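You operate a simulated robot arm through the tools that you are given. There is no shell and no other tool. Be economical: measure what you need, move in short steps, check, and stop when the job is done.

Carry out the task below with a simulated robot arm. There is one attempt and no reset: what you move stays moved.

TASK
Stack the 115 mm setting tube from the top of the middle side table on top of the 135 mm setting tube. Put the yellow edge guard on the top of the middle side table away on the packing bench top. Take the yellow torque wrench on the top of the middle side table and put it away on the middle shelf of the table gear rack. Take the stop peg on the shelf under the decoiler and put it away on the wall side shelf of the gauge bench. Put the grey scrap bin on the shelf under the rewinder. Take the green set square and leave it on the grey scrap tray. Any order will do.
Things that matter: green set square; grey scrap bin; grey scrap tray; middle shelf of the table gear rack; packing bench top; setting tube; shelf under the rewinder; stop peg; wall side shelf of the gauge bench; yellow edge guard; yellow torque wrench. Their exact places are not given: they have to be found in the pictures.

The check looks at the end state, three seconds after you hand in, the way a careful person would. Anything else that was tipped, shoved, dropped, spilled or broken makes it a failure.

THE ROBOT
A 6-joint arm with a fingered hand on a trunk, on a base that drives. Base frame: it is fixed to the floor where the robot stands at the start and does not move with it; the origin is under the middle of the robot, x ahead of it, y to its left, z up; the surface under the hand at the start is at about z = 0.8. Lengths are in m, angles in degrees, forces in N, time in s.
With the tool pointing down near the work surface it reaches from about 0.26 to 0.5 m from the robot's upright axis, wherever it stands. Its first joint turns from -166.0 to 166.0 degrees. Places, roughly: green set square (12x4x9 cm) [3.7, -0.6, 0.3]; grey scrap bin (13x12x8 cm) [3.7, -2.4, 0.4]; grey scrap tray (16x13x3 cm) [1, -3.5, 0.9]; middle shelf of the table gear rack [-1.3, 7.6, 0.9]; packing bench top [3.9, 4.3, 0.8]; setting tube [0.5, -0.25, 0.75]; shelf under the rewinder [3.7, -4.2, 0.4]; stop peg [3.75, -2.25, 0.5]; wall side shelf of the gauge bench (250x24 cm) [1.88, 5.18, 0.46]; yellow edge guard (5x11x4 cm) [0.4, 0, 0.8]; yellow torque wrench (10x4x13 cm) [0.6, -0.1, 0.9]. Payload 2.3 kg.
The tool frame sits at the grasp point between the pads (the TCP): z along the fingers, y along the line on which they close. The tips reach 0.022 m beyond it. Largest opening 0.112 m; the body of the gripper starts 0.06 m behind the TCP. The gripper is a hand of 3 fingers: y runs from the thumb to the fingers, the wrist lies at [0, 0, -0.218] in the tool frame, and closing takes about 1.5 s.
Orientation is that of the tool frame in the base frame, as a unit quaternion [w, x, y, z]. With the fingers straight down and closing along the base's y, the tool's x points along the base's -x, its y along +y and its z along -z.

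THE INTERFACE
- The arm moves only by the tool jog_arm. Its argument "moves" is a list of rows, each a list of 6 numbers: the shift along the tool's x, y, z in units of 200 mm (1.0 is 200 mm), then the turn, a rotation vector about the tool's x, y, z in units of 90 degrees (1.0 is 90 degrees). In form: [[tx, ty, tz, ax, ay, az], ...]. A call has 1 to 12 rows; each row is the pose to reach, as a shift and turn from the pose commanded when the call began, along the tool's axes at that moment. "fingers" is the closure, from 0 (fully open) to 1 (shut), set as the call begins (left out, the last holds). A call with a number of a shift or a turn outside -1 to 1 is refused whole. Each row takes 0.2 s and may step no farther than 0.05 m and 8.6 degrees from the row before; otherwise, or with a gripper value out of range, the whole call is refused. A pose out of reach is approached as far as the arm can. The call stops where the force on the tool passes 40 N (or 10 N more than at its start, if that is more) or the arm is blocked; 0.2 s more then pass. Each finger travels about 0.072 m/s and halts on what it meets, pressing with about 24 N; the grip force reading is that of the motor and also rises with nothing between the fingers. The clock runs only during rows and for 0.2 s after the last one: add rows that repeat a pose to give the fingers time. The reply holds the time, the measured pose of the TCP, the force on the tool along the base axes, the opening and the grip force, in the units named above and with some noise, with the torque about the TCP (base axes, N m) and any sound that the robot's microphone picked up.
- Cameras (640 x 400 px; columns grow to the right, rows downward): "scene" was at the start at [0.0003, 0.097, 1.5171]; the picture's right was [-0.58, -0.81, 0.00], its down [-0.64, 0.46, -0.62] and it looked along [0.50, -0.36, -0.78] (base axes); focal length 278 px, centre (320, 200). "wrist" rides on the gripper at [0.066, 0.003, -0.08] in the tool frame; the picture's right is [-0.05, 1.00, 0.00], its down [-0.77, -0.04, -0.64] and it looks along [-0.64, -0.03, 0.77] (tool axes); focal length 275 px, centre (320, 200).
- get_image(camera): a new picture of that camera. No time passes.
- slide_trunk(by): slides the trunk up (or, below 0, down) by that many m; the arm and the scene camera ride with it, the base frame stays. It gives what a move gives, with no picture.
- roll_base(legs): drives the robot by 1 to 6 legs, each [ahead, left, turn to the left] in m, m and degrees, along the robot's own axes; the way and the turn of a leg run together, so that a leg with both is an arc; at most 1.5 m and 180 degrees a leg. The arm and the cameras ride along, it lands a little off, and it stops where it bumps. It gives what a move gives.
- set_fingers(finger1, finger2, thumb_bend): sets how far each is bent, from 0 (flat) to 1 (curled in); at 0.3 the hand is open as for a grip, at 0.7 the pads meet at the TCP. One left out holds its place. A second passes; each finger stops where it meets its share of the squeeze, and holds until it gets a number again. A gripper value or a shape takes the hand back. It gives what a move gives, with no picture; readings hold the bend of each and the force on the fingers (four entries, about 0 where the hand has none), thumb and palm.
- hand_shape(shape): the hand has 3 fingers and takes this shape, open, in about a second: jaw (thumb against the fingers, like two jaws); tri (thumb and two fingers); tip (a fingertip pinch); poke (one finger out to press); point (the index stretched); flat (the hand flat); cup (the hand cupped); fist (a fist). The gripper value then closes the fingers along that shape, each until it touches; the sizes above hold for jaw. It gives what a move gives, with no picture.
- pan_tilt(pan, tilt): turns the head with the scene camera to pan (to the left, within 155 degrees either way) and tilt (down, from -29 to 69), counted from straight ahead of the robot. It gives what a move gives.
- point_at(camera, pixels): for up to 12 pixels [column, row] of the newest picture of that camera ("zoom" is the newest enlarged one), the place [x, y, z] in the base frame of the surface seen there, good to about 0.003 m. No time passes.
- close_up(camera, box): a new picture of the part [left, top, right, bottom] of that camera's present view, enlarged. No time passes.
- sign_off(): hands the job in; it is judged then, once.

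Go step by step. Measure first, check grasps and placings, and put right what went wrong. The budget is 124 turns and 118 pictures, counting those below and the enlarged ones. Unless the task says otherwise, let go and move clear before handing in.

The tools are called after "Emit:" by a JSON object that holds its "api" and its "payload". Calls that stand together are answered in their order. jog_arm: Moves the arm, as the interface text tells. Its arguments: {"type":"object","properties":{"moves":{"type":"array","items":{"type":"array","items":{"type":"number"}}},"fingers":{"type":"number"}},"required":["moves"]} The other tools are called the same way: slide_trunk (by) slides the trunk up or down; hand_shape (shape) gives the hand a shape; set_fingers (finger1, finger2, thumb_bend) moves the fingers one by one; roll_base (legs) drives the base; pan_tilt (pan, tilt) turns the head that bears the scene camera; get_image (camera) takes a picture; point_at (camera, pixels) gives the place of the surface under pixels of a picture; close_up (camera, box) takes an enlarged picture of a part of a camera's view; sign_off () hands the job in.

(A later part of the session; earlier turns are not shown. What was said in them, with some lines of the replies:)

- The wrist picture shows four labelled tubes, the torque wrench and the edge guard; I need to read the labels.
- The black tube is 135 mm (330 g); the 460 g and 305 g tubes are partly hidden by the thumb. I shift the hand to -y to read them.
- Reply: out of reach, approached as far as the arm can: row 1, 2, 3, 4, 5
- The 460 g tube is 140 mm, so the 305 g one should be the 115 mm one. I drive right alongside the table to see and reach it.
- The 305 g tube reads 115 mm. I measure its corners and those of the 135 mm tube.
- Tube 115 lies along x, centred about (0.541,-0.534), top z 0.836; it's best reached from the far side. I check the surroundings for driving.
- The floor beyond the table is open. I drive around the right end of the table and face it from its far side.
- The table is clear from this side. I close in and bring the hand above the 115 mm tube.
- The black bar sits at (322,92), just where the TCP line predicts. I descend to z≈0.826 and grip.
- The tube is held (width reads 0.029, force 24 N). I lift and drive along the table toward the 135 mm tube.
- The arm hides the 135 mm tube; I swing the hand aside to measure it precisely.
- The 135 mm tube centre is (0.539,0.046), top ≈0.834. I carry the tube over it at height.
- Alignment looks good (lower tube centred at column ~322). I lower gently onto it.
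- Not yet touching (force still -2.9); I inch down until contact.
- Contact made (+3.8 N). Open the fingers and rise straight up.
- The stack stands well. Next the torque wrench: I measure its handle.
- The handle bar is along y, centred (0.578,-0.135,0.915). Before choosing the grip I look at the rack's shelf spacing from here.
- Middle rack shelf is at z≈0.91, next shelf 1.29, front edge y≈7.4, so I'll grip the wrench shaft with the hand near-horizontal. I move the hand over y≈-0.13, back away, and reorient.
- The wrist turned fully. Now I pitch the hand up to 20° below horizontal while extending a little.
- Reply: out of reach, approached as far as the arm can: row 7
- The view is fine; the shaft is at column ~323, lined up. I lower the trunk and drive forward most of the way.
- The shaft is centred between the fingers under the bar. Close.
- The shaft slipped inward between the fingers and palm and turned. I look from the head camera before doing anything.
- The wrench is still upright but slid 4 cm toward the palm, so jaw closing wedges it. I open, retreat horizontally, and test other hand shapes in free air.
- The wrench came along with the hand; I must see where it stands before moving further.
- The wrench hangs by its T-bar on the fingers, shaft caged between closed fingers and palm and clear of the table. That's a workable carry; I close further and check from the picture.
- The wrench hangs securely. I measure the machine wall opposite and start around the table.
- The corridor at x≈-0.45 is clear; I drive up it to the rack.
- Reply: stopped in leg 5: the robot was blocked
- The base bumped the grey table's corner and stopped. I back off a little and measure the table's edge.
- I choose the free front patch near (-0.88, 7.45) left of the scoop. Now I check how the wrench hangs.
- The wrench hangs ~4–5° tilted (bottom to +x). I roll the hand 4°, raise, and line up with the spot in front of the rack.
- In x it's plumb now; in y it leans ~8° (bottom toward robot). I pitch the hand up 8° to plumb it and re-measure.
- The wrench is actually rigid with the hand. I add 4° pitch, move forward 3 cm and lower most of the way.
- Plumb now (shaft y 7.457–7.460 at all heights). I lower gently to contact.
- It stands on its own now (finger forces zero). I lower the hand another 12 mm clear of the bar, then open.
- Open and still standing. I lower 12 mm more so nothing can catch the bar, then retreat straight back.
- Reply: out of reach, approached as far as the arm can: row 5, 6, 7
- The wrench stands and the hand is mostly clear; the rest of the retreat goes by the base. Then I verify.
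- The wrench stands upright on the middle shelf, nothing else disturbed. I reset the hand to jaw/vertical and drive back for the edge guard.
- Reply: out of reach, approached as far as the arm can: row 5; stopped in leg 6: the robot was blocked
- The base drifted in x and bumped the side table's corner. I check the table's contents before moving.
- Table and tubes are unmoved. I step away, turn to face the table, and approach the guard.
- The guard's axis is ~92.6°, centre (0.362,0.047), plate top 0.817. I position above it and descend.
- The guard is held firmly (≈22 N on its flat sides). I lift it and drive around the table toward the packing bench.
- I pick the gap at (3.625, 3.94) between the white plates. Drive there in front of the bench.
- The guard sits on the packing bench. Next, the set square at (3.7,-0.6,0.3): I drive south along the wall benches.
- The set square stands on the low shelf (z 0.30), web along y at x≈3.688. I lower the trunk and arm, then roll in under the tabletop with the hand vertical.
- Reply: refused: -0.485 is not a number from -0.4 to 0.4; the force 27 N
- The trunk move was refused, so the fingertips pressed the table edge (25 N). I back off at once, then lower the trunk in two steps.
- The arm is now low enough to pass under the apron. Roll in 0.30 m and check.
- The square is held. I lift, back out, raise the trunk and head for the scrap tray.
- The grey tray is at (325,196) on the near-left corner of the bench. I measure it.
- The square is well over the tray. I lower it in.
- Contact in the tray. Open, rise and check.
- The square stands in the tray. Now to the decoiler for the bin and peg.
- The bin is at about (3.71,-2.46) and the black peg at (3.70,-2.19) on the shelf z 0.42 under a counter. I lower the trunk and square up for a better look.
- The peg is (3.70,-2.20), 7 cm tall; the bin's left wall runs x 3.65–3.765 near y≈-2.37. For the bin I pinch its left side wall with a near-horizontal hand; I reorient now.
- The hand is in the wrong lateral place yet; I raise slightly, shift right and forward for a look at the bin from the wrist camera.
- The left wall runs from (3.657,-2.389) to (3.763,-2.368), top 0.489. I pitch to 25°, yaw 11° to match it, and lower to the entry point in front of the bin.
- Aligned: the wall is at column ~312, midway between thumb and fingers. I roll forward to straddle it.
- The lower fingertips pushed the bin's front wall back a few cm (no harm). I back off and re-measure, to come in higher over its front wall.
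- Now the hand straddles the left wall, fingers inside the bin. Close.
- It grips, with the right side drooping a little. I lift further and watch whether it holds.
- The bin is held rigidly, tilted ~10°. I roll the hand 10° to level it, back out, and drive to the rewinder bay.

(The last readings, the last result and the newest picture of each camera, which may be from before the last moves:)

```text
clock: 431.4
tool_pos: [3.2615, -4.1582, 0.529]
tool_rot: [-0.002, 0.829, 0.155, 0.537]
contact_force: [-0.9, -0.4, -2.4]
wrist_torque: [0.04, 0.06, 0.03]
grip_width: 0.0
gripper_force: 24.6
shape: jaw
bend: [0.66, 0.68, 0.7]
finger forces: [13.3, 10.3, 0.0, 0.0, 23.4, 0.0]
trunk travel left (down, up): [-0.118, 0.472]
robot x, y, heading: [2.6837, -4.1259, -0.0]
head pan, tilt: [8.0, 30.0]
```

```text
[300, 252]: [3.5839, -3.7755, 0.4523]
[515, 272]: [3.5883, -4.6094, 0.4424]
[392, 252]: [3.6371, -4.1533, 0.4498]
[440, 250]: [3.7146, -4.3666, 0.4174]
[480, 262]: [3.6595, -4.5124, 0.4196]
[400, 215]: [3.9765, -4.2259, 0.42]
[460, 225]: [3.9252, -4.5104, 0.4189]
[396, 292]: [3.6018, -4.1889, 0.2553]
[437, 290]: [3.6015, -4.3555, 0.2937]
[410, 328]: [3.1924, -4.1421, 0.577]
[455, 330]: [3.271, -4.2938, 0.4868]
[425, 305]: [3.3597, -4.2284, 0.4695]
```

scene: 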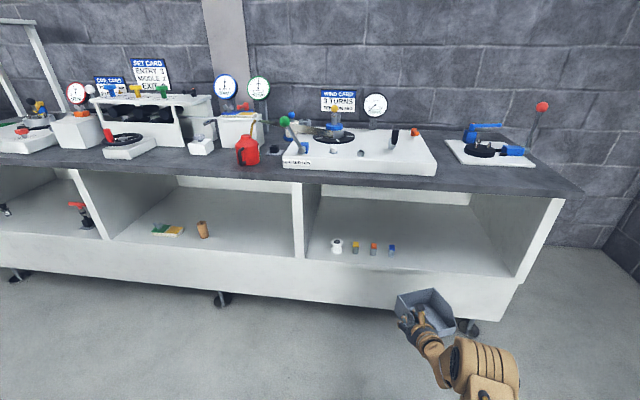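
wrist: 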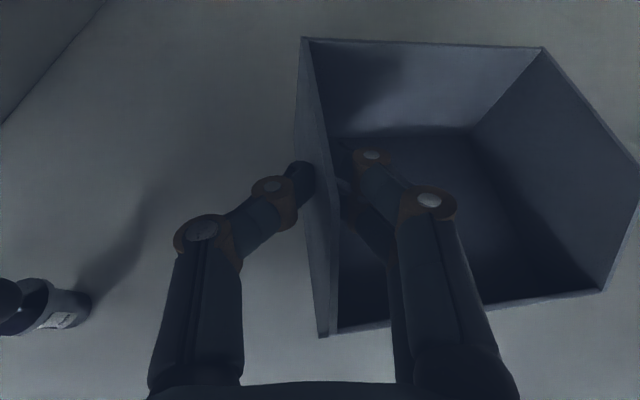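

The right half of the bay (y -4.2…-4.58) is free. I shift right and roll in.

Emit:
{"api": "roll_base", "payload": {"legs": [[0, -0.15, 0], [0.455, 0, 0]]}}

Emit:
{"api": "get_image", "payload": {"camera": "wrist"}}

Emit:
{"api": "point_at", "payload": {"camera": "wrist", "pixels": [[308, 42], [540, 50], [600, 288], [325, 332], [150, 100], [620, 100], [450, 320]]}}

```text
clock: 435.2
tool_pos: [3.725, -4.3078, 0.5294]
tool_rot: [-0.004, 0.829, 0.158, 0.537]
contact_force: [-0.6, -0.1, -1.3]
wrist_torque: [0.05, 0.05, 0.03]
grip_width: 0.0
gripper_force: 23.6
shape: jaw
bend: [0.66, 0.68, 0.71]
finger forces: [13.1, 10.4, 0.1, 0.0, 23.6, 0.0]
trunk travel left (down, up): [-0.118, 0.472]
robot x, y, heading: [3.1437, -4.2819, 0.1]
head pan, tilt: [8.0, 30.0]
```

```text
16 pictures are left
```

wrist: 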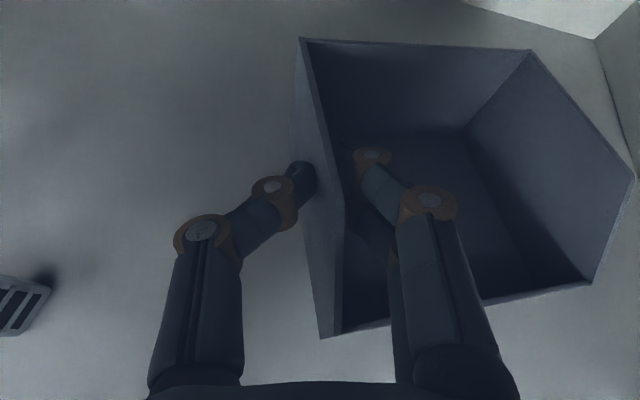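

```text
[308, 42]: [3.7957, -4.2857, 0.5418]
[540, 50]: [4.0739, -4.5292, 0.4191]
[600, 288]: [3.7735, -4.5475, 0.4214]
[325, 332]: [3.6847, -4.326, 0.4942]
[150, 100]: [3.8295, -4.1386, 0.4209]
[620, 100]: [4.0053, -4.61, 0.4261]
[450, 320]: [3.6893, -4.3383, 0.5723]
```

Emit:
{"api": "point_at", "payload": {"camera": "wrist", "pixels": [[525, 55], [586, 281], [465, 130], [530, 285]]}}

```text
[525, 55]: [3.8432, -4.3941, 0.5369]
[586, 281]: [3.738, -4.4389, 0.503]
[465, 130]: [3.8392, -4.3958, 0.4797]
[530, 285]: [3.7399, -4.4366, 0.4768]
```

Emit:
{"api": "jog_arm", "payload": {"moves": [[-0.045, -0.008, 0.021, 0, 0.03, 0], [-0.09, -0.016, 0.042, 0, 0.06, 0], [-0.134, -0.0245, 0.0636, 0, 0.06, 0], [-0.134, -0.0245, 0.0636, 0, 0.06, 0]]}}

Emit:
{"api": "close_up", "payload": {"camera": "scene", "box": [250, 100, 480, 260]}}

```text
clock: 436.2
tool_pos: [3.7267, -4.3076, 0.4978]
tool_rot: [-0.012, 0.802, 0.157, 0.576]
contact_force: [1.0, 0.7, -1.5]
wrist_torque: [0.1, 0.05, -0.02]
grip_width: 0.0001
gripper_force: 23.8
shape: jaw
bend: [0.66, 0.68, 0.71]
finger forces: [13.1, 10.2, 0.1, 0.1, 23.5, 0.0]
trunk travel left (down, up): [-0.118, 0.472]
robot x, y, heading: [3.1434, -4.2785, -0.3]
head pan, tilt: [8.0, 30.0]
```

```text
2.50 times, centred on (365, 180) of scene
```

zoom: 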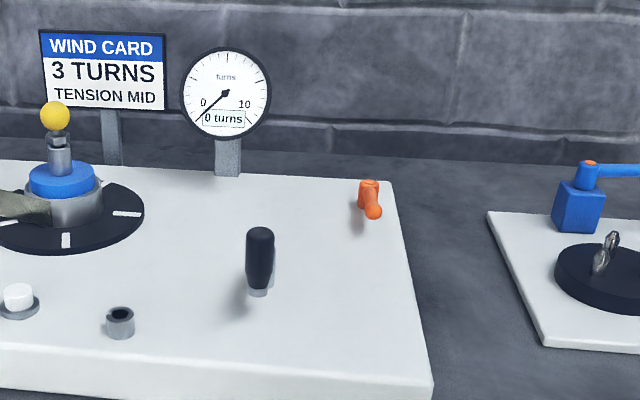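

Emit:
{"api": "jog_arm", "payload": {"moves": [[-0.023, -0.004, 0.0084, 0, 0, 0], [-0.046, -0.008, 0.0168, 0, 0, 0], [-0.046, -0.008, 0.0168, 0, 0, 0]]}}

Emit:
{"api": "get_image", "payload": {"camera": "wrist"}}

Emit:
{"api": "point_at", "payload": {"camera": "wrist", "pixels": [[308, 44], [523, 57], [585, 280], [327, 328], [480, 330]]}}

```text
clock: 437.0
tool_pos: [3.7261, -4.3066, 0.488]
tool_rot: [-0.01, 0.803, 0.157, 0.575]
contact_force: [0.3, 0.2, -1.8]
wrist_torque: [0.06, 0.04, -0.01]
grip_width: 0.0002
gripper_force: 23.7
shape: jaw
bend: [0.66, 0.68, 0.71]
finger forces: [13.1, 10.3, 0.0, 0.0, 23.5, 0.0]
trunk travel left (down, up): [-0.118, 0.472]
robot x, y, heading: [3.1477, -4.2782, -0.1]
head pan, tilt: [8.0, 30.0]
```

```text
14 pictures are left
```

wrist: 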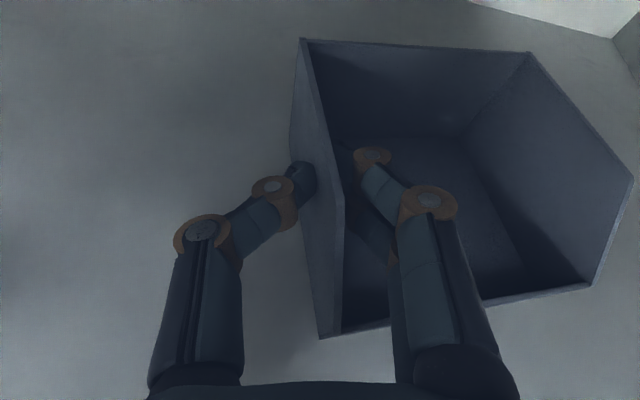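

```text
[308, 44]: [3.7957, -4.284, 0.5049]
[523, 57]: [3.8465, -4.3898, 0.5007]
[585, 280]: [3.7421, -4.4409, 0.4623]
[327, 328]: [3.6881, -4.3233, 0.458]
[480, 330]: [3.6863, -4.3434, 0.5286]
```

The back sits ~1.3 cm high while the front almost touches; I pitch down 7° and lower gently.

Emit:
{"api": "jog_arm", "payload": {"moves": [[0, 0, 0, 0, -0.04, 0], [0, 0, 0, 0, -0.08, 0], [-0.014, -0.002, 0.005, 0, -0.08, 0], [-0.028, -0.005, 0.01, 0, -0.08, 0], [-0.028, -0.005, 0.01, 0, -0.08, 0]]}}

Emit:
{"api": "jog_arm", "payload": {"moves": [[-0.009, -0.0016, 0.004, 0, 0, 0], [-0.018, -0.0032, 0.008, 0, 0, 0], [-0.018, -0.0032, 0.008, 0, 0, 0]]}}

```text
clock: 438.2
tool_pos: [3.7256, -4.3082, 0.4827]
tool_rot: [-0.001, 0.837, 0.157, 0.524]
contact_force: [0.6, -0.7, -0.8]
wrist_torque: [0.05, 0.0, 0.01]
grip_width: 0.0001
gripper_force: 23.9
shape: jaw
bend: [0.66, 0.68, 0.71]
finger forces: [11.8, 11.1, 0.1, 0.0, 23.0, 0.1]
trunk travel left (down, up): [-0.118, 0.472]
robot x, y, heading: [3.1463, -4.2771, -0.0]
head pan, tilt: [8.0, 30.0]
```

```text
clock: 439.0
tool_pos: [3.7259, -4.3081, 0.4789]
tool_rot: [0.0, 0.837, 0.156, 0.524]
contact_force: [-1.7, 0.0, -0.5]
wrist_torque: [-0.02, 0.02, 0.0]
grip_width: 0.0
gripper_force: 24.0
shape: jaw
bend: [0.66, 0.67, 0.71]
finger forces: [11.3, 11.2, 0.0, 0.0, 22.8, 0.1]
trunk travel left (down, up): [-0.118, 0.472]
robot x, y, heading: [3.1484, -4.2798, -0.0]
head pan, tilt: [8.0, 30.0]
```

Emit:
{"api": "jog_arm", "payload": {"moves": [[-0.008, -0.0014, 0.0035, 0, 0, 0], [-0.014, -0.0025, 0.006, 0, 0, 0], [-0.014, -0.0025, 0.006, 0, 0, 0]]}}

Emit:
{"api": "jog_arm", "payload": {"moves": [[0, 0, 0, 0, 0, 0], [0, 0, 0, 0, 0, 0], [0, 0, 0, 0, 0, 0], [0, 0, 0, 0, 0, 0], [0, 0, 0, 0, 0, 0], [0, 0, 0, 0, 0, 0], [0, 0, 0, 0, 0, 0], [0, 0, 0, 0, 0, 0]], "fingers": 0}}

Emit:
{"api": "jog_arm", "payload": {"moves": [[0.1, 0.01, -0.04, 0, 0, 0], [0.2, 0.02, -0.08, 0, 0, 0], [0.25, 0.02, -0.1, 0, 0, 0]]}}

Emit:
{"api": "get_image", "payload": {"camera": "wrist"}}

```text
clock: 439.8
tool_pos: [3.7259, -4.3087, 0.476]
tool_rot: [-0.001, 0.837, 0.157, 0.524]
contact_force: [0.8, 0.0, 0.2]
wrist_torque: [0.03, -0.05, 0.02]
grip_width: 0.0002
gripper_force: 23.7
shape: jaw
bend: [0.66, 0.67, 0.71]
finger forces: [11.3, 11.4, 0.0, 0.0, 22.7, 0.1]
trunk travel left (down, up): [-0.118, 0.472]
robot x, y, heading: [3.1487, -4.2851, -0.0]
head pan, tilt: [8.0, 30.0]
```

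```text
clock: 441.6
tool_pos: [3.7257, -4.3085, 0.4767]
tool_rot: [0.0, 0.837, 0.157, 0.524]
contact_force: [0.3, 0.4, 0.5]
wrist_torque: [-0.02, -0.03, 0.03]
grip_width: 0.1121
gripper_force: 0.1
shape: jaw
bend: [0.3, 0.3, 0.3]
finger forces: [0.0, 0.0, 0.0, 0.1, 0.0, 0.0]
trunk travel left (down, up): [-0.118, 0.472]
robot x, y, heading: [3.1438, -4.2783, -0.2]
head pan, tilt: [8.0, 30.0]
```

```text
clock: 442.4
tool_pos: [3.7294, -4.3012, 0.5293]
tool_rot: [-0.002, 0.837, 0.158, 0.523]
contact_force: [0.0, 0.4, 0.6]
wrist_torque: [0.01, 0.03, -0.01]
grip_width: 0.112
gripper_force: 0.1
shape: jaw
bend: [0.3, 0.3, 0.3]
finger forces: [0.0, 0.0, 0.0, 0.0, 0.0, 0.0]
trunk travel left (down, up): [-0.118, 0.472]
robot x, y, heading: [3.1476, -4.2828, 0.3]
head pan, tilt: [8.0, 30.0]
```

```text
13 pictures are left
```

wrist: 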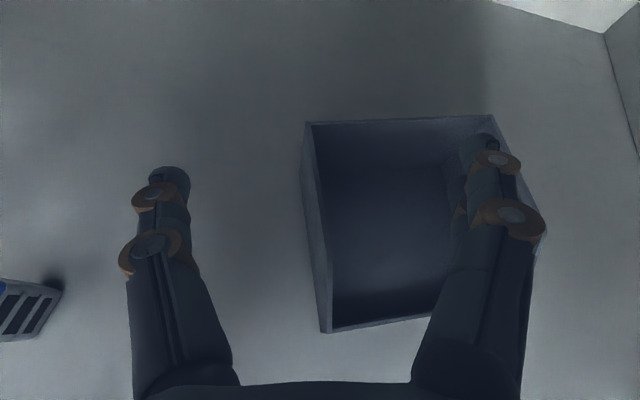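

The bin sits flat on the rewinder shelf. I raise, back out, re-orient to 60° pitch, and drive back for the peg.

Emit:
{"api": "slide_trunk", "payload": {"by": 0.03}}

Emit:
{"api": "roll_base", "payload": {"legs": [[-0.5, 0, 0]]}}

Emit:
{"api": "jog_arm", "payload": {"moves": [[0, 0, 0, -0.0106, -0.075, 0.0393], [0, 0, 0, -0.0211, -0.15, 0.0787], [0, 0, 0, -0.0317, -0.2252, 0.118], [0, 0, 0, -0.0422, -0.3, 0.1574], [0, 0, 0, -0.0528, -0.3753, 0.1967], [0, 0, 0, -0.0528, -0.3753, 0.1967]]}}

Emit:
{"api": "roll_base", "payload": {"legs": [[0, 1.05, 0], [0, 1.03, 0], [0.28, 0, 0]]}}

Emit:
{"api": "get_image", "payload": {"camera": "wrist"}}

```text
clock: 443.1
tool_pos: [3.7288, -4.3016, 0.5594]
tool_rot: [-0.001, 0.837, 0.157, 0.524]
contact_force: [0.1, 0.4, -0.9]
wrist_torque: [0.03, 0.02, -0.01]
grip_width: 0.112
gripper_force: 0.0
shape: jaw
bend: [0.3, 0.3, 0.3]
finger forces: [0.0, 0.0, 0.1, 0.1, 0.0, 0.1]
trunk travel left (down, up): [-0.148, 0.442]
robot x, y, heading: [3.1467, -4.2808, 0.0]
head pan, tilt: [8.0, 30.0]
```

```text
clock: 446.1
tool_pos: [3.2305, -4.301, 0.5584]
tool_rot: [-0.003, 0.837, 0.16, 0.524]
contact_force: [0.0, -0.8, 1.0]
wrist_torque: [0.03, 0.02, -0.02]
grip_width: 0.1121
gripper_force: 0.0
shape: jaw
bend: [0.3, 0.3, 0.3]
finger forces: [0.1, 0.0, 0.0, 0.0, 0.0, 0.1]
trunk travel left (down, up): [-0.148, 0.442]
robot x, y, heading: [2.6474, -4.2813, 0.5]
head pan, tilt: [8.0, 30.0]
```

```text
clock: 447.4
tool_pos: [3.2119, -4.3355, 0.5512]
tool_rot: [0.075, 0.957, -0.03, 0.278]
contact_force: [0.1, -0.1, 0.9]
wrist_torque: [-0.01, 0.02, 0.02]
grip_width: 0.1119
gripper_force: 0.1
shape: jaw
bend: [0.3, 0.3, 0.3]
finger forces: [0.1, 0.0, 0.1, 0.0, 0.1, 0.1]
out of reach, approached as far as the arm can: row 4, 5, 6
trunk travel left (down, up): [-0.148, 0.442]
robot x, y, heading: [2.6424, -4.2831, 0.4]
head pan, tilt: [8.0, 30.0]
```

```text
clock: 459.4
tool_pos: [3.4631, -2.2338, 0.5506]
tool_rot: [0.074, 0.958, -0.022, 0.278]
contact_force: [0.2, 0.4, -0.9]
wrist_torque: [-0.04, 0.0, 0.01]
grip_width: 0.112
gripper_force: 0.0
shape: jaw
bend: [0.3, 0.3, 0.3]
finger forces: [0.1, 0.0, 0.0, 0.1, 0.1, 0.0]
trunk travel left (down, up): [-0.148, 0.442]
robot x, y, heading: [2.8979, -2.1881, 1.3]
head pan, tilt: [8.0, 30.0]
```

```text
12 pictures are left
```

wrist: 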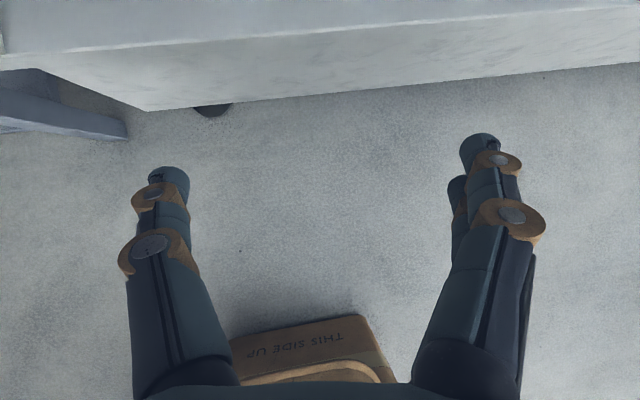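

The arm couldn't reach that pose so far out; I pull the hand 9 cm nearer.

Emit:
{"api": "jog_arm", "payload": {"moves": [[-0.13, 0, -0.075, 0, 0, 0], [-0.26, 0, -0.15, 0, 0, 0], [-0.39, 0, -0.225, 0, 0, 0], [-0.39, 0, -0.225, 0, 0, 0]]}}

```text
clock: 460.4
tool_pos: [3.3979, -2.2163, 0.556]
tool_rot: [0.05, 0.966, -0.015, 0.255]
contact_force: [-0.9, 0.6, -0.2]
wrist_torque: [0.0, 0.01, -0.02]
grip_width: 0.112
gripper_force: 0.0
shape: jaw
bend: [0.3, 0.3, 0.3]
finger forces: [0.0, 0.0, 0.1, 0.1, 0.0, 0.0]
out of reach, approached as far as the arm can: row 2, 3
trunk travel left (down, up): [-0.148, 0.442]
robot x, y, heading: [2.8989, -2.1879, 1.2]
head pan, tilt: [8.0, 30.0]
```

Emit:
{"api": "jog_arm", "payload": {"moves": [[0, 0, 0, 0.033, 0, 0], [0, 0, 0, 0.0665, 0, 0], [0, 0, 0, 0.0665, 0, 0]]}}

Emit:
{"api": "roll_base", "payload": {"legs": [[0.17, 0, -1.2]]}}

Emit:
{"api": "get_image", "payload": {"camera": "wrist"}}

```text
clock: 461.2
tool_pos: [3.383, -2.205, 0.5466]
tool_rot: [0.01, 0.97, -0.004, 0.243]
contact_force: [0.1, -0.2, 0.3]
wrist_torque: [0.01, -0.03, -0.04]
grip_width: 0.112
gripper_force: 0.0
shape: jaw
bend: [0.3, 0.3, 0.3]
finger forces: [0.1, 0.0, 0.1, 0.0, 0.1, 0.1]
out of reach, approached as far as the arm can: row 1, 2
trunk travel left (down, up): [-0.148, 0.442]
robot x, y, heading: [2.8922, -2.1824, 0.8]
head pan, tilt: [8.0, 30.0]
```

```text
clock: 462.7
tool_pos: [3.5526, -2.2164, 0.5458]
tool_rot: [0.012, 0.97, -0.016, 0.243]
contact_force: [-0.1, -1.0, 0.2]
wrist_torque: [0.02, 0.01, 0.02]
grip_width: 0.1119
gripper_force: 0.1
shape: jaw
bend: [0.3, 0.3, 0.3]
finger forces: [0.0, 0.0, 0.1, 0.0, 0.1, 0.0]
trunk travel left (down, up): [-0.148, 0.442]
robot x, y, heading: [3.0672, -2.1928, -0.5]
head pan, tilt: [8.0, 30.0]
```

```text
11 pictures are left
```

wrist: 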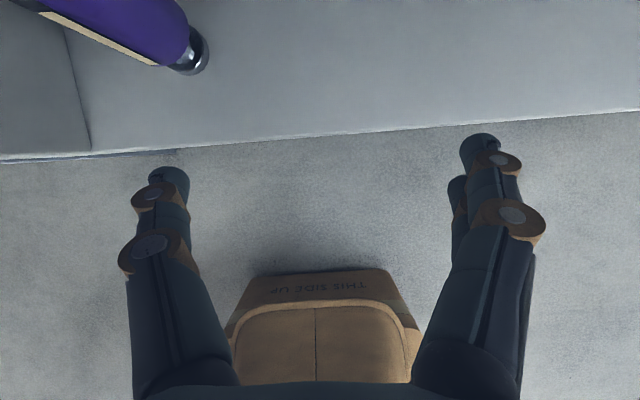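

Emit:
{"api": "point_at", "payload": {"camera": "wrist", "pixels": [[206, 50], [190, 70], [180, 40], [100, 45], [150, 20], [190, 15], [320, 110]]}}

```text
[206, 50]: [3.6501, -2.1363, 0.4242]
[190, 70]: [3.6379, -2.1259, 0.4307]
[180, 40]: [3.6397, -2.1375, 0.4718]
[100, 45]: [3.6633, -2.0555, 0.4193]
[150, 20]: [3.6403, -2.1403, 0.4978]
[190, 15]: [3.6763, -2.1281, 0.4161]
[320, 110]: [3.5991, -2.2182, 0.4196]
```

Bottle edge is y≈-2.14, x 3.64–3.675; the peg is at (3.699,-2.199). I set yaw +25°, pitch 50°, half-close the fingers, and line up to come in from the right.

Emit:
{"api": "jog_arm", "payload": {"moves": [[0, 0, 0, 0.044, 0.033, -0.061], [0, 0, 0, 0.088, 0.066, -0.122], [0, 0, 0, 0.132, 0.098, -0.183], [0, 0, 0, 0.176, 0.131, -0.2435], [0, 0, 0, 0.176, 0.131, -0.2435], [0, 0, 0, 0.176, 0.131, -0.2435]], "fingers": 0.3}}

Emit:
{"api": "slide_trunk", "payload": {"by": -0.045}}

```text
clock: 464.1
tool_pos: [3.553, -2.2168, 0.5461]
tool_rot: [-0.073, 0.918, 0.203, 0.334]
contact_force: [-0.5, 0.0, 0.2]
wrist_torque: [0.0, 0.0, -0.03]
grip_width: 0.0788
gripper_force: 0.1
shape: jaw
bend: [0.67, 0.67, 0.64]
finger forces: [0.0, 0.1, 0.0, 0.0, 0.1, 0.1]
trunk travel left (down, up): [-0.148, 0.442]
robot x, y, heading: [3.0679, -2.1864, -0.3]
head pan, tilt: [8.0, 30.0]
```

```text
clock: 464.9
tool_pos: [3.5532, -2.215, 0.5014]
tool_rot: [-0.074, 0.918, 0.202, 0.334]
contact_force: [0.1, 0.0, -0.3]
wrist_torque: [-0.02, 0.0, 0.01]
grip_width: 0.0789
gripper_force: 0.1
shape: jaw
bend: [0.67, 0.67, 0.64]
finger forces: [0.1, 0.0, 0.0, 0.0, 0.0, 0.1]
trunk travel left (down, up): [-0.103, 0.487]
robot x, y, heading: [3.0655, -2.1871, -0.1]
head pan, tilt: [8.0, 30.0]
```

Emit:
{"api": "roll_base", "payload": {"legs": [[0.028, -0.039, 0]]}}

Emit:
{"api": "get_image", "payload": {"camera": "wrist"}}

```text
clock: 465.9
tool_pos: [3.5815, -2.2557, 0.5014]
tool_rot: [-0.073, 0.918, 0.202, 0.334]
contact_force: [0.2, 0.7, 1.1]
wrist_torque: [0.01, 0.01, -0.03]
grip_width: 0.0788
gripper_force: 0.1
shape: jaw
bend: [0.67, 0.67, 0.64]
finger forces: [0.0, 0.0, 0.0, 0.0, 0.0, 0.0]
trunk travel left (down, up): [-0.103, 0.487]
robot x, y, heading: [3.0925, -2.2236, -0.2]
head pan, tilt: [8.0, 30.0]
```

```text
10 pictures are left
```

wrist: 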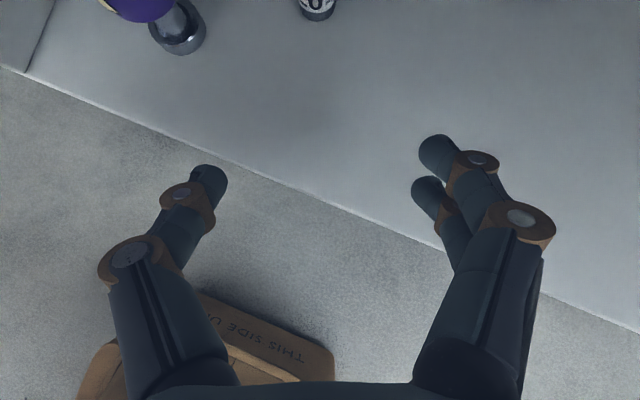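

Emit:
{"api": "point_at", "payload": {"camera": "wrist", "pixels": [[317, 17], [301, 8], [333, 8], [204, 40], [180, 52]]}}

Emit:
{"api": "roll_base", "payload": {"legs": [[0.07, 0.033, 0]]}}

Emit:
{"api": "get_image", "payload": {"camera": "wrist"}}

```text
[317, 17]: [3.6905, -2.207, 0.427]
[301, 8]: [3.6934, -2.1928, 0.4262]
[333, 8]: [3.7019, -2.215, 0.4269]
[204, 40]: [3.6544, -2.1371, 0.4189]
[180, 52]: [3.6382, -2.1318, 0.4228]
```

```text
clock: 466.9
tool_pos: [3.6519, -2.2217, 0.5015]
tool_rot: [-0.073, 0.918, 0.202, 0.334]
contact_force: [-0.2, -0.6, -0.6]
wrist_torque: [0.02, 0.02, 0.0]
grip_width: 0.0788
gripper_force: 0.1
shape: jaw
bend: [0.67, 0.67, 0.64]
finger forces: [0.0, 0.0, 0.1, 0.0, 0.0, 0.0]
trunk travel left (down, up): [-0.103, 0.487]
robot x, y, heading: [3.1656, -2.1891, -0.3]
head pan, tilt: [8.0, 30.0]
```

```text
9 pictures are left
```

wrist: 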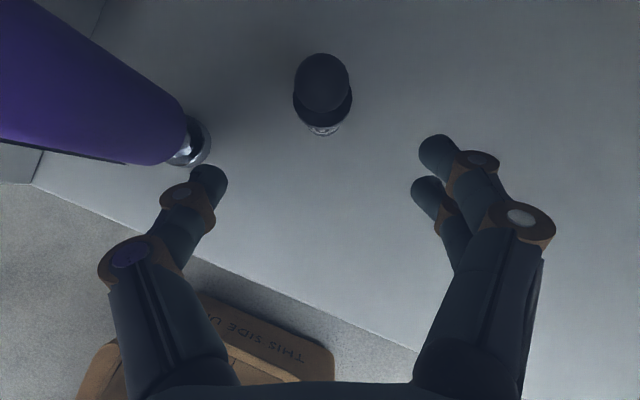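

The peg is centred between the fingers and the purple bottle is just clear of the thumb. I move in and lower around it.

Emit:
{"api": "jog_arm", "payload": {"moves": [[0.1, 0.025, 0.085, 0, 0, 0], [0.206, 0.035, 0.173, 0, 0, 0], [0.14, 0.035, 0.25, 0, 0, 0], [0.0775, 0.035, 0.326, 0, 0, 0], [0.0775, 0.035, 0.326, 0, 0, 0]]}}

Emit:
{"api": "get_image", "payload": {"camera": "wrist"}}

```text
clock: 468.1
tool_pos: [3.7027, -2.205, 0.4634]
tool_rot: [-0.073, 0.917, 0.202, 0.335]
contact_force: [-0.3, 0.0, 0.8]
wrist_torque: [0.0, 0.06, 0.02]
grip_width: 0.0788
gripper_force: 0.0
shape: jaw
bend: [0.67, 0.67, 0.64]
finger forces: [0.0, 0.0, 0.0, 0.0, 0.1, 0.0]
trunk travel left (down, up): [-0.103, 0.487]
robot x, y, heading: [3.1635, -2.1913, -0.4]
head pan, tilt: [8.0, 30.0]
```

```text
8 pictures are left
```

wrist: 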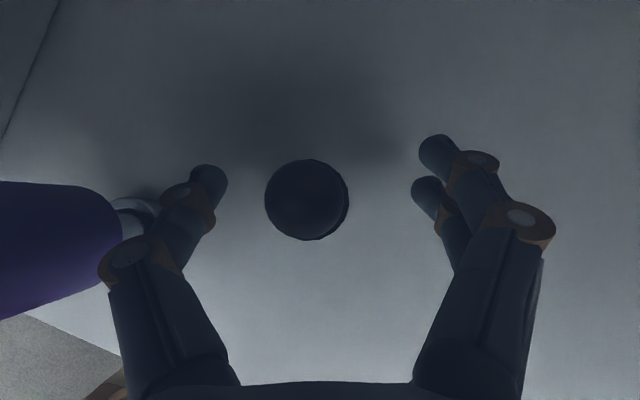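

The peg's head is centred at (306,200) between the fingers. Close.

Emit:
{"api": "jog_arm", "payload": {"moves": [[0, 0, 0, 0, 0, 0], [0, 0, 0, 0, 0, 0], [0, 0, 0, 0, 0, 0], [0, 0, 0, 0, 0, 0], [0, 0, 0, 0, 0, 0], [0, 0, 0, 0, 0, 0], [0, 0, 0, 0, 0, 0], [0, 0, 0, 0, 0, 0]], "fingers": 1}}

Emit:
{"api": "jog_arm", "payload": {"moves": [[0.04, 0, -0.05, 0, 0, 0], [0.08, 0, -0.1, 0, 0, 0], [0.08, 0, -0.1, 0, 0, 0]]}}

Emit:
{"api": "get_image", "payload": {"camera": "wrist"}}

```text
clock: 469.9
tool_pos: [3.7021, -2.2062, 0.4623]
tool_rot: [-0.073, 0.917, 0.203, 0.334]
contact_force: [0.0, 0.0, 0.0]
wrist_torque: [0.03, 0.0, 0.0]
grip_width: 0.0
gripper_force: 24.5
shape: jaw
bend: [0.67, 0.71, 0.74]
finger forces: [0.0, 0.2, 0.0, 0.0, 0.1, 0.0]
trunk travel left (down, up): [-0.103, 0.487]
robot x, y, heading: [3.1664, -2.1898, -0.4]
head pan, tilt: [8.0, 30.0]
```

```text
clock: 470.7
tool_pos: [3.7018, -2.2054, 0.4867]
tool_rot: [-0.074, 0.917, 0.204, 0.335]
contact_force: [-0.6, -1.0, 0.2]
wrist_torque: [-0.01, -0.01, -0.04]
grip_width: 0.0002
gripper_force: 24.1
shape: jaw
bend: [0.67, 0.71, 0.74]
finger forces: [0.1, 0.0, 0.0, 0.0, 0.0, 0.1]
trunk travel left (down, up): [-0.103, 0.487]
robot x, y, heading: [3.1615, -2.1914, -0.3]
head pan, tilt: [8.0, 30.0]
```

```text
7 pictures are left
```

wrist: 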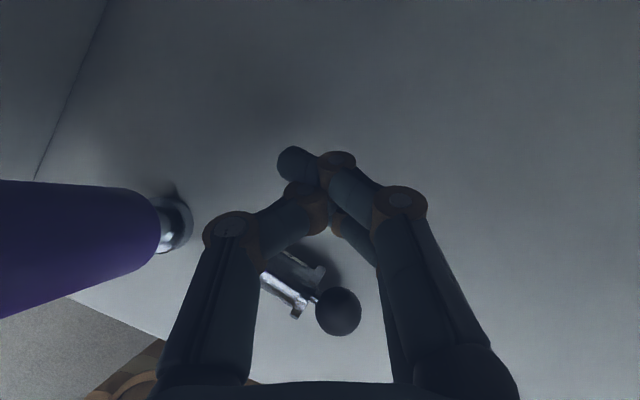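

The peg slipped inward and seems tipped within the fingers. I measure where it is.

Emit:
{"api": "point_at", "payload": {"camera": "wrist", "pixels": [[338, 312], [300, 300], [285, 285], [300, 265], [270, 285], [320, 272], [295, 313], [338, 330]]}}

Emit:
{"api": "close_up", "payload": {"camera": "wrist", "box": [230, 220, 400, 350]}}

```text
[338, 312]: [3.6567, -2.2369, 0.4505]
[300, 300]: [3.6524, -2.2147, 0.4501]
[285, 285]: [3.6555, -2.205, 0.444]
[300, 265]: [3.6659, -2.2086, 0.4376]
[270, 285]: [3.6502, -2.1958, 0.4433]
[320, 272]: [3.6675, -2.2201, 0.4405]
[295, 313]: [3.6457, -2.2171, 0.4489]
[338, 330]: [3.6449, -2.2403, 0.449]
```

```text
3.08 times, centred on (315, 285) of wrist
```

zoom: 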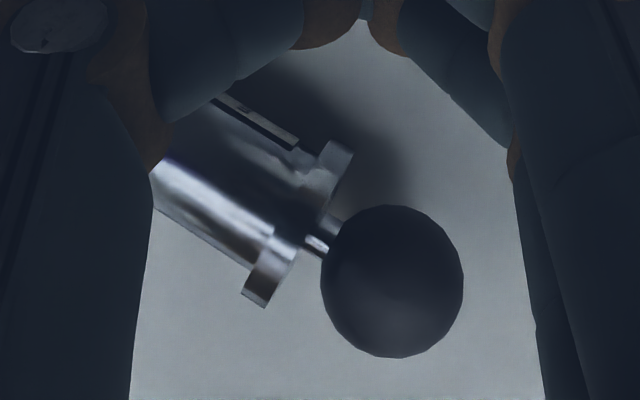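

The peg toppled and lies on the shelf with its axis along y: base at y≈-2.182, ball end y≈-2.252, x≈3.653. I'll pinch it end to end. First rise, back out and re-orient (yaw -6°, pitch 62°).

Emit:
{"api": "jog_arm", "payload": {"moves": [[0.07, 0, -0.085, 0, 0, 0], [0.145, 0, -0.172, 0, 0, 0], [0.145, 0, -0.172, 0, 0, 0]]}}

Emit:
{"api": "roll_base", "payload": {"legs": [[-0.16, 0, 0]]}}

Emit:
{"api": "jog_arm", "payload": {"moves": [[0, 0, 0, -0.0387, -0.0263, 0.0574], [0, 0, 0, -0.0774, -0.0526, 0.1148], [0, 0, 0, -0.116, -0.0789, 0.1721], [0, 0, 0, -0.1547, -0.1052, 0.2295], [0, 0, 0, -0.1934, -0.1315, 0.2869], [0, 0, 0, -0.1934, -0.1315, 0.2869], [0, 0, 0, -0.1934, -0.1315, 0.2869]], "fingers": 0.25}}

Emit:
{"api": "get_image", "payload": {"camera": "wrist"}}

```text
clock: 471.5
tool_pos: [3.7012, -2.2073, 0.5321]
tool_rot: [-0.073, 0.918, 0.202, 0.334]
contact_force: [0.3, -0.6, -0.6]
wrist_torque: [0.04, 0.03, -0.01]
grip_width: 0.0004
gripper_force: 23.8
shape: jaw
bend: [0.67, 0.71, 0.74]
finger forces: [0.0, 0.0, 0.0, 0.0, 0.0, 0.0]
trunk travel left (down, up): [-0.103, 0.487]
robot x, y, heading: [3.1671, -2.1944, -0.5]
head pan, tilt: [8.0, 30.0]
```

```text
clock: 472.9
tool_pos: [3.5401, -2.2058, 0.5318]
tool_rot: [-0.073, 0.918, 0.202, 0.335]
contact_force: [-0.1, 0.3, 0.1]
wrist_torque: [0.02, 0.01, 0.0]
grip_width: 0.0
gripper_force: 24.1
shape: jaw
bend: [0.67, 0.71, 0.74]
finger forces: [0.0, 0.0, 0.1, 0.1, 0.0, 0.1]
trunk travel left (down, up): [-0.103, 0.487]
robot x, y, heading: [3.0023, -2.1944, -0.5]
head pan, tilt: [8.0, 30.0]
```

```text
clock: 474.5
tool_pos: [3.5386, -2.2077, 0.532]
tool_rot: [0.014, 0.969, -0.053, 0.24]
contact_force: [-0.7, 0.0, -0.4]
wrist_torque: [-0.04, 0.01, 0.0]
grip_width: 0.0837
gripper_force: 0.1
shape: jaw
bend: [0.64, 0.64, 0.6]
finger forces: [0.0, 0.1, 0.1, 0.0, 0.0, 0.0]
out of reach, approached as far as the arm can: row 2, 3, 4, 5
trunk travel left (down, up): [-0.103, 0.487]
robot x, y, heading: [3.0039, -2.1908, -0.2]
head pan, tilt: [8.0, 30.0]
```

```text
5 pictures are left
```

wrist: 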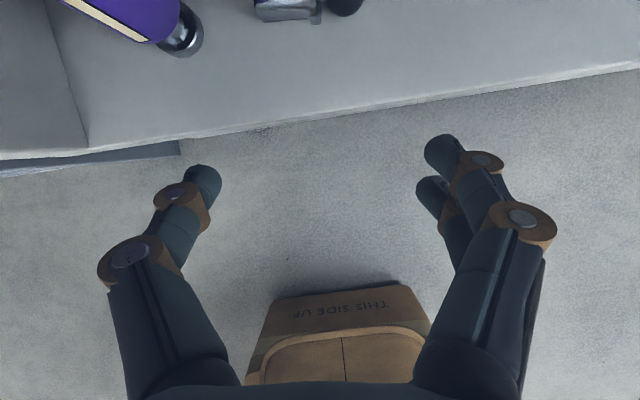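

Emit:
{"api": "point_at", "payload": {"camera": "wrist", "pixels": [[256, 12], [288, 8], [318, 10], [345, 5], [290, 18], [316, 22], [358, 6], [254, 5], [204, 45]]}}

```text
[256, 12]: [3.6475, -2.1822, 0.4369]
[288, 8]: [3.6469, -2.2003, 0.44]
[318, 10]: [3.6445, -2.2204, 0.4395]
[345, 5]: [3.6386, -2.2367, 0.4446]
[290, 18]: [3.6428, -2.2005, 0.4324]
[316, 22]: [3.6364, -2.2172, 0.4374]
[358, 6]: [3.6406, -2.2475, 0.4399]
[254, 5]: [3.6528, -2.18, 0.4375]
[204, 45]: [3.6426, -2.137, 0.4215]
```

Emit:
{"api": "slide_trunk", "payload": {"by": -0.042}}

Emit:
{"api": "roll_base", "payload": {"legs": [[0.115, -0.006, 0]]}}

```text
clock: 475.4
tool_pos: [3.5391, -2.2076, 0.4907]
tool_rot: [0.013, 0.969, -0.051, 0.241]
contact_force: [-0.4, 0.1, -0.4]
wrist_torque: [-0.01, 0.02, -0.02]
grip_width: 0.0838
gripper_force: 0.2
shape: jaw
bend: [0.64, 0.64, 0.6]
finger forces: [0.0, 0.1, 0.1, 0.0, 0.0, 0.0]
trunk travel left (down, up): [-0.061, 0.529]
robot x, y, heading: [2.9995, -2.1881, -0.3]
head pan, tilt: [8.0, 30.0]
```

```text
clock: 476.6
tool_pos: [3.6525, -2.2135, 0.4903]
tool_rot: [0.014, 0.969, -0.052, 0.241]
contact_force: [-0.4, 0.6, 0.4]
wrist_torque: [-0.01, -0.01, 0.01]
grip_width: 0.0837
gripper_force: 0.1
shape: jaw
bend: [0.64, 0.64, 0.6]
finger forces: [0.1, 0.0, 0.1, 0.1, 0.0, 0.0]
trunk travel left (down, up): [-0.061, 0.529]
robot x, y, heading: [3.1152, -2.1989, -0.2]
head pan, tilt: [8.0, 30.0]
```

On target. Lower 44 mm and close on the peg's two ends.

Emit:
{"api": "slide_trunk", "payload": {"by": -0.044}}

Emit:
{"api": "jog_arm", "payload": {"moves": [[0, 0.005, 0, 0, 0, 0], [0, 0.005, 0, 0, 0, 0], [0, 0.005, 0, 0, 0, 0], [0, 0.005, 0, 0, 0, 0], [0, 0.005, 0, 0, 0, 0], [0, 0.005, 0, 0, 0, 0]], "fingers": 1}}

```text
clock: 477.5
tool_pos: [3.6519, -2.2137, 0.4453]
tool_rot: [0.014, 0.969, -0.052, 0.242]
contact_force: [1.3, -0.6, -0.5]
wrist_torque: [0.04, -0.01, -0.01]
grip_width: 0.0839
gripper_force: 0.1
shape: jaw
bend: [0.64, 0.64, 0.6]
finger forces: [0.0, 0.0, 0.0, 0.1, 0.0, 0.0]
trunk travel left (down, up): [-0.017, 0.573]
robot x, y, heading: [3.1183, -2.1993, -0.2]
head pan, tilt: [8.0, 30.0]
```

```text
clock: 478.9
tool_pos: [3.6525, -2.2147, 0.4463]
tool_rot: [0.014, 0.969, -0.052, 0.241]
contact_force: [0.1, 0.2, -0.1]
wrist_torque: [0.06, 0.0, 0.02]
grip_width: 0.0523
gripper_force: 23.9
shape: jaw
bend: [0.75, 0.72, 0.7]
finger forces: [9.2, 13.2, 0.0, 0.1, 22.5, 0.0]
trunk travel left (down, up): [-0.017, 0.573]
robot x, y, heading: [3.1149, -2.1986, -0.2]
head pan, tilt: [8.0, 30.0]
```

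Gripped (22 N, width 0.052). Lift a little and check by picture.

Emit:
{"api": "slide_trunk", "payload": {"by": 0.04}}

Emit:
{"api": "get_image", "payload": {"camera": "wrist"}}

```text
clock: 479.7
tool_pos: [3.6505, -2.2155, 0.4856]
tool_rot: [0.015, 0.969, -0.051, 0.24]
contact_force: [0.7, 0.5, -1.5]
wrist_torque: [-0.01, 0.02, 0.0]
grip_width: 0.0517
gripper_force: 24.0
shape: jaw
bend: [0.76, 0.72, 0.7]
finger forces: [8.6, 14.1, 0.1, 0.0, 22.8, 0.1]
trunk travel left (down, up): [-0.057, 0.533]
robot x, y, heading: [3.1152, -2.1978, -0.3]
head pan, tilt: [8.0, 30.0]
```

```text
4 pictures are left
```

wrist: 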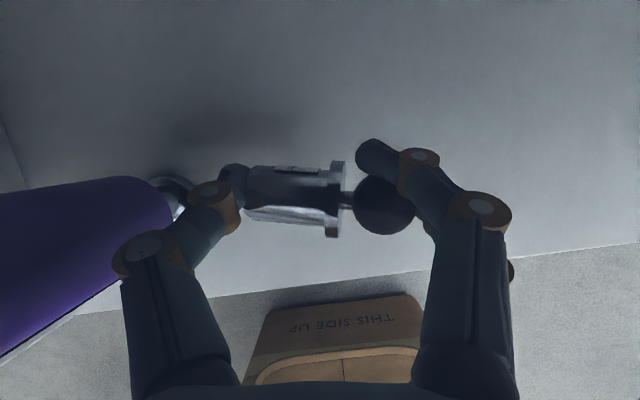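

The peg is held end-to-end cleanly. I back out, raise, and drive north to the gauge bench, then turn to face it.

Emit:
{"api": "roll_base", "payload": {"legs": [[-0.36, 0, 0]]}}

Emit:
{"api": "slide_trunk", "payload": {"by": 0.35}}

Emit:
{"api": "roll_base", "payload": {"legs": [[0, 1.5, 0], [0, 1.5, 0], [0, 1.5, 0], [0, 1.5, 0]]}}

```text
clock: 482.0
tool_pos: [3.2886, -2.2133, 0.4854]
tool_rot: [0.013, 0.969, -0.053, 0.24]
contact_force: [0.0, 0.0, -1.6]
wrist_torque: [0.02, 0.01, -0.02]
grip_width: 0.0516
gripper_force: 23.7
shape: jaw
bend: [0.76, 0.72, 0.7]
finger forces: [8.4, 14.2, 0.0, 0.1, 22.7, 0.0]
trunk travel left (down, up): [-0.057, 0.533]
robot x, y, heading: [2.7543, -2.1918, -0.4]
head pan, tilt: [8.0, 30.0]
```

```text
clock: 485.4
tool_pos: [3.2894, -2.2135, 0.836]
tool_rot: [0.013, 0.969, -0.053, 0.241]
contact_force: [0.6, -0.4, -2.0]
wrist_torque: [-0.01, -0.02, 0.01]
grip_width: 0.0513
gripper_force: 23.8
shape: jaw
bend: [0.76, 0.72, 0.7]
finger forces: [8.1, 14.5, 0.0, 0.0, 22.6, 0.0]
trunk travel left (down, up): [-0.407, 0.183]
robot x, y, heading: [2.7518, -2.1956, -0.4]
head pan, tilt: [8.0, 30.0]
```

```text
clock: 514.1
tool_pos: [3.4813, 3.7976, 0.8366]
tool_rot: [0.018, 0.968, -0.069, 0.24]
contact_force: [0.6, 0.4, -1.4]
wrist_torque: [0.0, -0.03, 0.01]
grip_width: 0.0503
gripper_force: 24.2
shape: jaw
bend: [0.77, 0.72, 0.7]
finger forces: [6.7, 15.3, 0.0, 0.1, 22.2, 0.0]
trunk travel left (down, up): [-0.407, 0.183]
robot x, y, heading: [2.9471, 3.8322, -2.3]
head pan, tilt: [8.0, 30.0]
5 turns are left
```

The peg is still held. I must be quick: I back off, turn to face the gauge bench, lower, and look at its wall-side shelf.

Emit:
{"api": "roll_base", "payload": {"legs": [[-0.2, 0, 0], [0, 0, 180], [0, -0.95, 2]]}}

Emit:
{"api": "slide_trunk", "payload": {"by": -0.29}}

Emit:
{"api": "pan_tilt", "payload": {"pan": 0, "tilt": 36}}

Emit:
{"api": "get_image", "payload": {"camera": "scene"}}

Emit:
{"api": "point_at", "payload": {"camera": "scene", "pixels": [[120, 180], [200, 180], [280, 180], [120, 210], [200, 210], [280, 210], [120, 240], [200, 240], [280, 240], [200, 270], [280, 160], [200, 150]]}}

```text
clock: 527.6
tool_pos: [2.1994, 4.7759, 0.8358]
tool_rot: [-0.24, 0.028, 0.97, 0.007]
contact_force: [-0.3, -0.3, -1.1]
wrist_torque: [-0.01, -0.01, 0.02]
grip_width: 0.0497
gripper_force: 24.4
shape: jaw
bend: [0.77, 0.72, 0.71]
finger forces: [6.7, 15.5, 0.0, 0.1, 21.7, 0.0]
trunk travel left (down, up): [-0.407, 0.183]
robot x, y, heading: [2.7345, 4.7864, -177.5]
head pan, tilt: [8.0, 30.0]
```

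```text
clock: 530.5
tool_pos: [2.1992, 4.7741, 0.5455]
tool_rot: [-0.241, 0.029, 0.97, 0.008]
contact_force: [-0.1, -0.8, -1.0]
wrist_torque: [0.03, -0.02, 0.01]
grip_width: 0.0498
gripper_force: 24.0
shape: jaw
bend: [0.77, 0.72, 0.71]
finger forces: [6.7, 15.5, 0.1, 0.0, 21.7, 0.0]
trunk travel left (down, up): [-0.117, 0.473]
robot x, y, heading: [2.7339, 4.7837, -177.3]
head pan, tilt: [8.0, 30.0]
```

```text
clock: 531.2
tool_pos: [2.1994, 4.7753, 0.5451]
tool_rot: [-0.241, 0.028, 0.97, 0.008]
contact_force: [-0.5, 0.1, -1.1]
wrist_torque: [0.03, -0.02, -0.01]
grip_width: 0.0498
gripper_force: 24.1
shape: jaw
bend: [0.77, 0.72, 0.71]
finger forces: [6.6, 15.5, 0.0, 0.0, 21.7, 0.1]
trunk travel left (down, up): [-0.117, 0.473]
robot x, y, heading: [2.734, 4.7829, -177.7]
head pan, tilt: [0.0, 36.0]
```

```text
3 pictures are left
```

scene: 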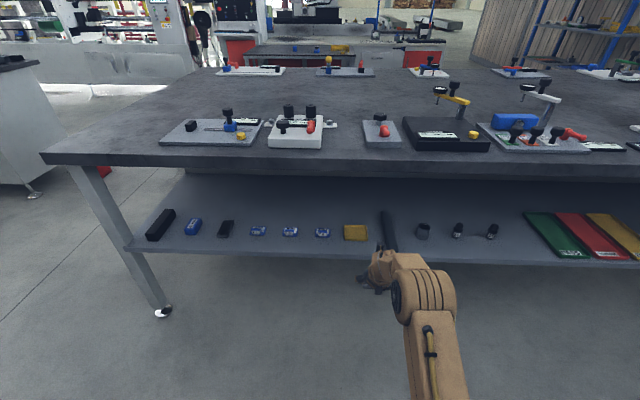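

```text
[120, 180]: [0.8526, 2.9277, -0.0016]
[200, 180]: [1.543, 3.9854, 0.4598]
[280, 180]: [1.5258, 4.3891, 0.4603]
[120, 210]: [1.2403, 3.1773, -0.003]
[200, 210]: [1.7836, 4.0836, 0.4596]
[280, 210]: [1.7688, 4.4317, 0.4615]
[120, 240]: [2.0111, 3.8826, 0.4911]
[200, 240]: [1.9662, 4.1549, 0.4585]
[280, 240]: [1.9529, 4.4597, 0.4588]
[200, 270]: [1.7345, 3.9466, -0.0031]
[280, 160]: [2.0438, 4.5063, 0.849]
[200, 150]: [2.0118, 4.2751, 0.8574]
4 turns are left
```

The shelf (z 0.46) has a row of items with a free front strip at x≈1.97; I choose y≈4.44 in front of the low blue blocks. I drive in there and look.

Emit:
{"api": "roll_base", "payload": {"legs": [[0, 0.328, 0], [0.228, 0, 0]]}}

Emit:
{"api": "get_image", "payload": {"camera": "wrist"}}

Emit:
{"api": "point_at", "payload": {"camera": "wrist", "pixels": [[100, 60], [320, 60], [540, 60], [100, 110], [320, 110], [540, 110], [320, 260], [100, 260], [560, 260], [320, 20], [240, 20], [400, 20]]}}

```text
clock: 534.7
tool_pos: [1.9864, 4.4419, 0.5456]
tool_rot: [-0.241, 0.028, 0.97, 0.007]
contact_force: [-0.6, -0.5, -1.5]
wrist_torque: [0.01, -0.01, 0.0]
grip_width: 0.0497
gripper_force: 23.8
shape: jaw
bend: [0.77, 0.72, 0.71]
finger forces: [6.7, 15.6, 0.1, 0.1, 21.6, 0.1]
trunk travel left (down, up): [-0.117, 0.473]
robot x, y, heading: [2.5241, 4.4493, -177.4]
head pan, tilt: [0.0, 36.0]
```

```text
2 pictures are left
```

wrist: 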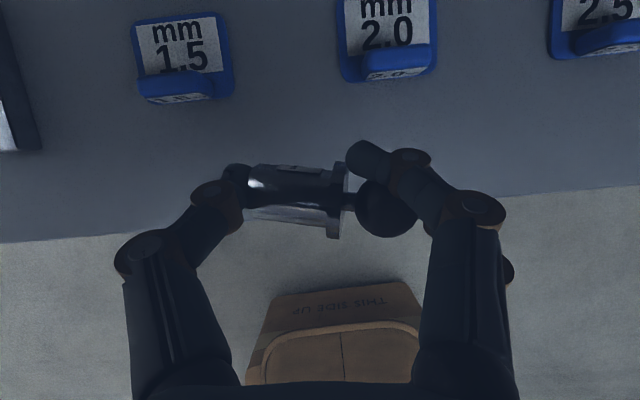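

```text
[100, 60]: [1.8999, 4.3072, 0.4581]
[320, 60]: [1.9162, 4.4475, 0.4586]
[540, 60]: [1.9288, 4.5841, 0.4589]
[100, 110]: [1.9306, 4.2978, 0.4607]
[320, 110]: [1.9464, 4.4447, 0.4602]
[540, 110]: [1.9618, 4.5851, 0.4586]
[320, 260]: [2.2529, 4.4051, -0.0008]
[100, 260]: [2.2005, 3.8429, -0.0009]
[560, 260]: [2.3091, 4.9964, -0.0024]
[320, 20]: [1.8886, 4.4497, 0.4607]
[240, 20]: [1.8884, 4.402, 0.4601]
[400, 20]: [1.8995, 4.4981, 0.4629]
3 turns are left
```

The blue blocks' fronts are at x≈1.93 and the shelf edge at ≈2.008, so I set the peg down at x≈1.962, release, rise and back away, then check.

Emit:
{"api": "jog_arm", "payload": {"moves": [[0.1076, -0.007, 0.057, 0, 0, 0], [0.038, -0.007, 0.19, 0, 0, 0], [-0.01, -0.007, 0.28, 0, 0, 0], [-0.025, -0.007, 0.307, 0, 0, 0], [-0.032, -0.007, 0.32, 0, 0, 0], [-0.032, -0.007, 0.32, 0, 0, 0], [-0.032, -0.007, 0.32, 0, 0, 0]]}}

Emit:
{"api": "jog_arm", "payload": {"moves": [[0, 0, 0, 0, 0, 0], [0, 0, 0, 0, 0, 0], [0, 0, 0, 0, 0, 0], [0, 0, 0, 0, 0, 0], [0, 0, 0, 0, 0, 0], [0, 0, 0, 0, 0, 0], [0, 0, 0, 0, 0, 0]], "fingers": 0.1}}

Emit:
{"api": "jog_arm", "payload": {"moves": [[0.047, 0, -0.088, 0, 0, 0], [0.094, 0, -0.176, 0, 0, 0], [0.14, 0, -0.263, 0, 0, 0], [0.14, 0, -0.263, 0, 0, 0]]}}

Emit:
{"api": "get_image", "payload": {"camera": "wrist"}}

```text
clock: 536.3
tool_pos: [1.9618, 4.4419, 0.4856]
tool_rot: [-0.241, 0.029, 0.97, 0.008]
contact_force: [-0.2, -0.2, -0.4]
wrist_torque: [-0.01, 0.01, 0.0]
grip_width: 0.0499
gripper_force: 24.1
shape: jaw
bend: [0.77, 0.72, 0.71]
finger forces: [6.9, 15.4, 0.0, 0.0, 21.7, 0.0]
trunk travel left (down, up): [-0.117, 0.473]
robot x, y, heading: [2.523, 4.4491, -177.4]
head pan, tilt: [0.0, 36.0]
```

```text
clock: 537.9
tool_pos: [1.9615, 4.4433, 0.4872]
tool_rot: [-0.241, 0.027, 0.97, 0.008]
contact_force: [0.3, 0.6, -0.1]
wrist_torque: [0.01, 0.02, 0.03]
grip_width: 0.1011
gripper_force: 0.1
shape: jaw
bend: [0.48, 0.48, 0.44]
finger forces: [0.0, 0.0, 0.0, 0.0, 0.0, 0.1]
trunk travel left (down, up): [-0.117, 0.473]
robot x, y, heading: [2.5287, 4.4489, -177.7]
head pan, tilt: [0.0, 36.0]
```

```text
clock: 538.9
tool_pos: [1.9605, 4.4419, 0.5456]
tool_rot: [-0.241, 0.029, 0.97, 0.008]
contact_force: [0.2, -0.2, 0.2]
wrist_torque: [0.0, 0.0, 0.02]
grip_width: 0.1007
gripper_force: 0.0
shape: jaw
bend: [0.48, 0.48, 0.44]
finger forces: [0.0, 0.0, 0.0, 0.1, 0.1, 0.1]
trunk travel left (down, up): [-0.117, 0.473]
robot x, y, heading: [2.5208, 4.4489, -177.6]
head pan, tilt: [0.0, 36.0]
```

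```text
1 pictures are left
2 turns are left
```

wrist: 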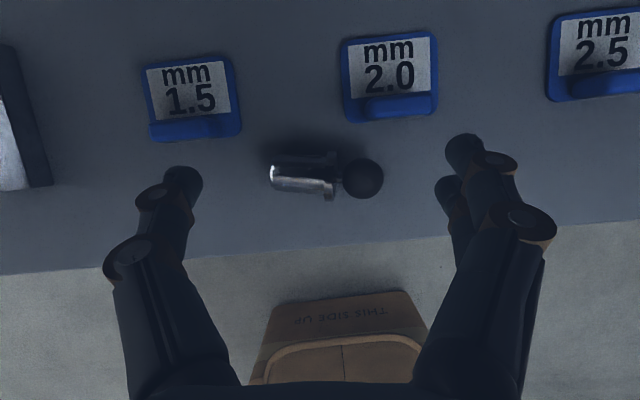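

The peg rests on the shelf at (325,180), clear of the blue blocks and the edge. I back the hand clear.

Emit:
{"api": "roll_base", "payload": {"legs": [[-0.3, 0, 0]]}}

```text
clock: 540.9
tool_pos: [2.257, 4.4508, 0.5467]
tool_rot: [-0.242, 0.025, 0.97, 0.007]
contact_force: [-0.1, 0.1, 0.2]
wrist_torque: [0.01, 0.02, -0.01]
grip_width: 0.1005
gripper_force: 0.0
shape: jaw
bend: [0.48, 0.48, 0.44]
finger forces: [0.0, 0.1, 0.0, 0.1, 0.0, 0.0]
trunk travel left (down, up): [-0.117, 0.473]
robot x, y, heading: [2.817, 4.4618, -177.0]
head pan, tilt: [0.0, 36.0]
1 turns are left
```

All six items are in their places and the hand is empty and clear, though the stop peg toppled when I first gripped it and now lies on its side on the gauge bench shelf.

Emit:
{"api": "sign_off", "payload": {}}

```text
The job is handed in.
```

All six items were placed and the job is handed in, but the stop peg, which started upright, now lies on its side on the gauge bench's wall side shelf. I checked each item in a picture after letting go, but not again at the end, apart from the stacked tubes, seen once more about midway.

- **Setting tubes:** the 115 mm tube is stacked lengthwise on the 135 mm tube.
- **Yellow edge guard:** it is on the packing bench top, near the front edge.
- **Yellow torque wrench:** it stands upright on the middle shelf of the table gear rack. It slipped in the first grip, so I carried it hanging by its handle.
- **Green set square:** it stands in the grey scrap tray.
- **Grey scrap bin:** it sits flat on the shelf under the rewinder. I pushed it back about 6 cm on its old shelf before I had a grip.
- **Stop peg:** it slipped and fell over on the decoiler shelf at the first grip, so I carried and laid it down lengthwise.

**Bumps:** the base hit a grey table on the way to the rack and the middle side table's corner. The fingertips also pressed the edge of the table holding the set square at about 25 N. Nothing was visibly displaced in the pictures afterwards. Of these, I measured only the middle side table again, and it had not moved.
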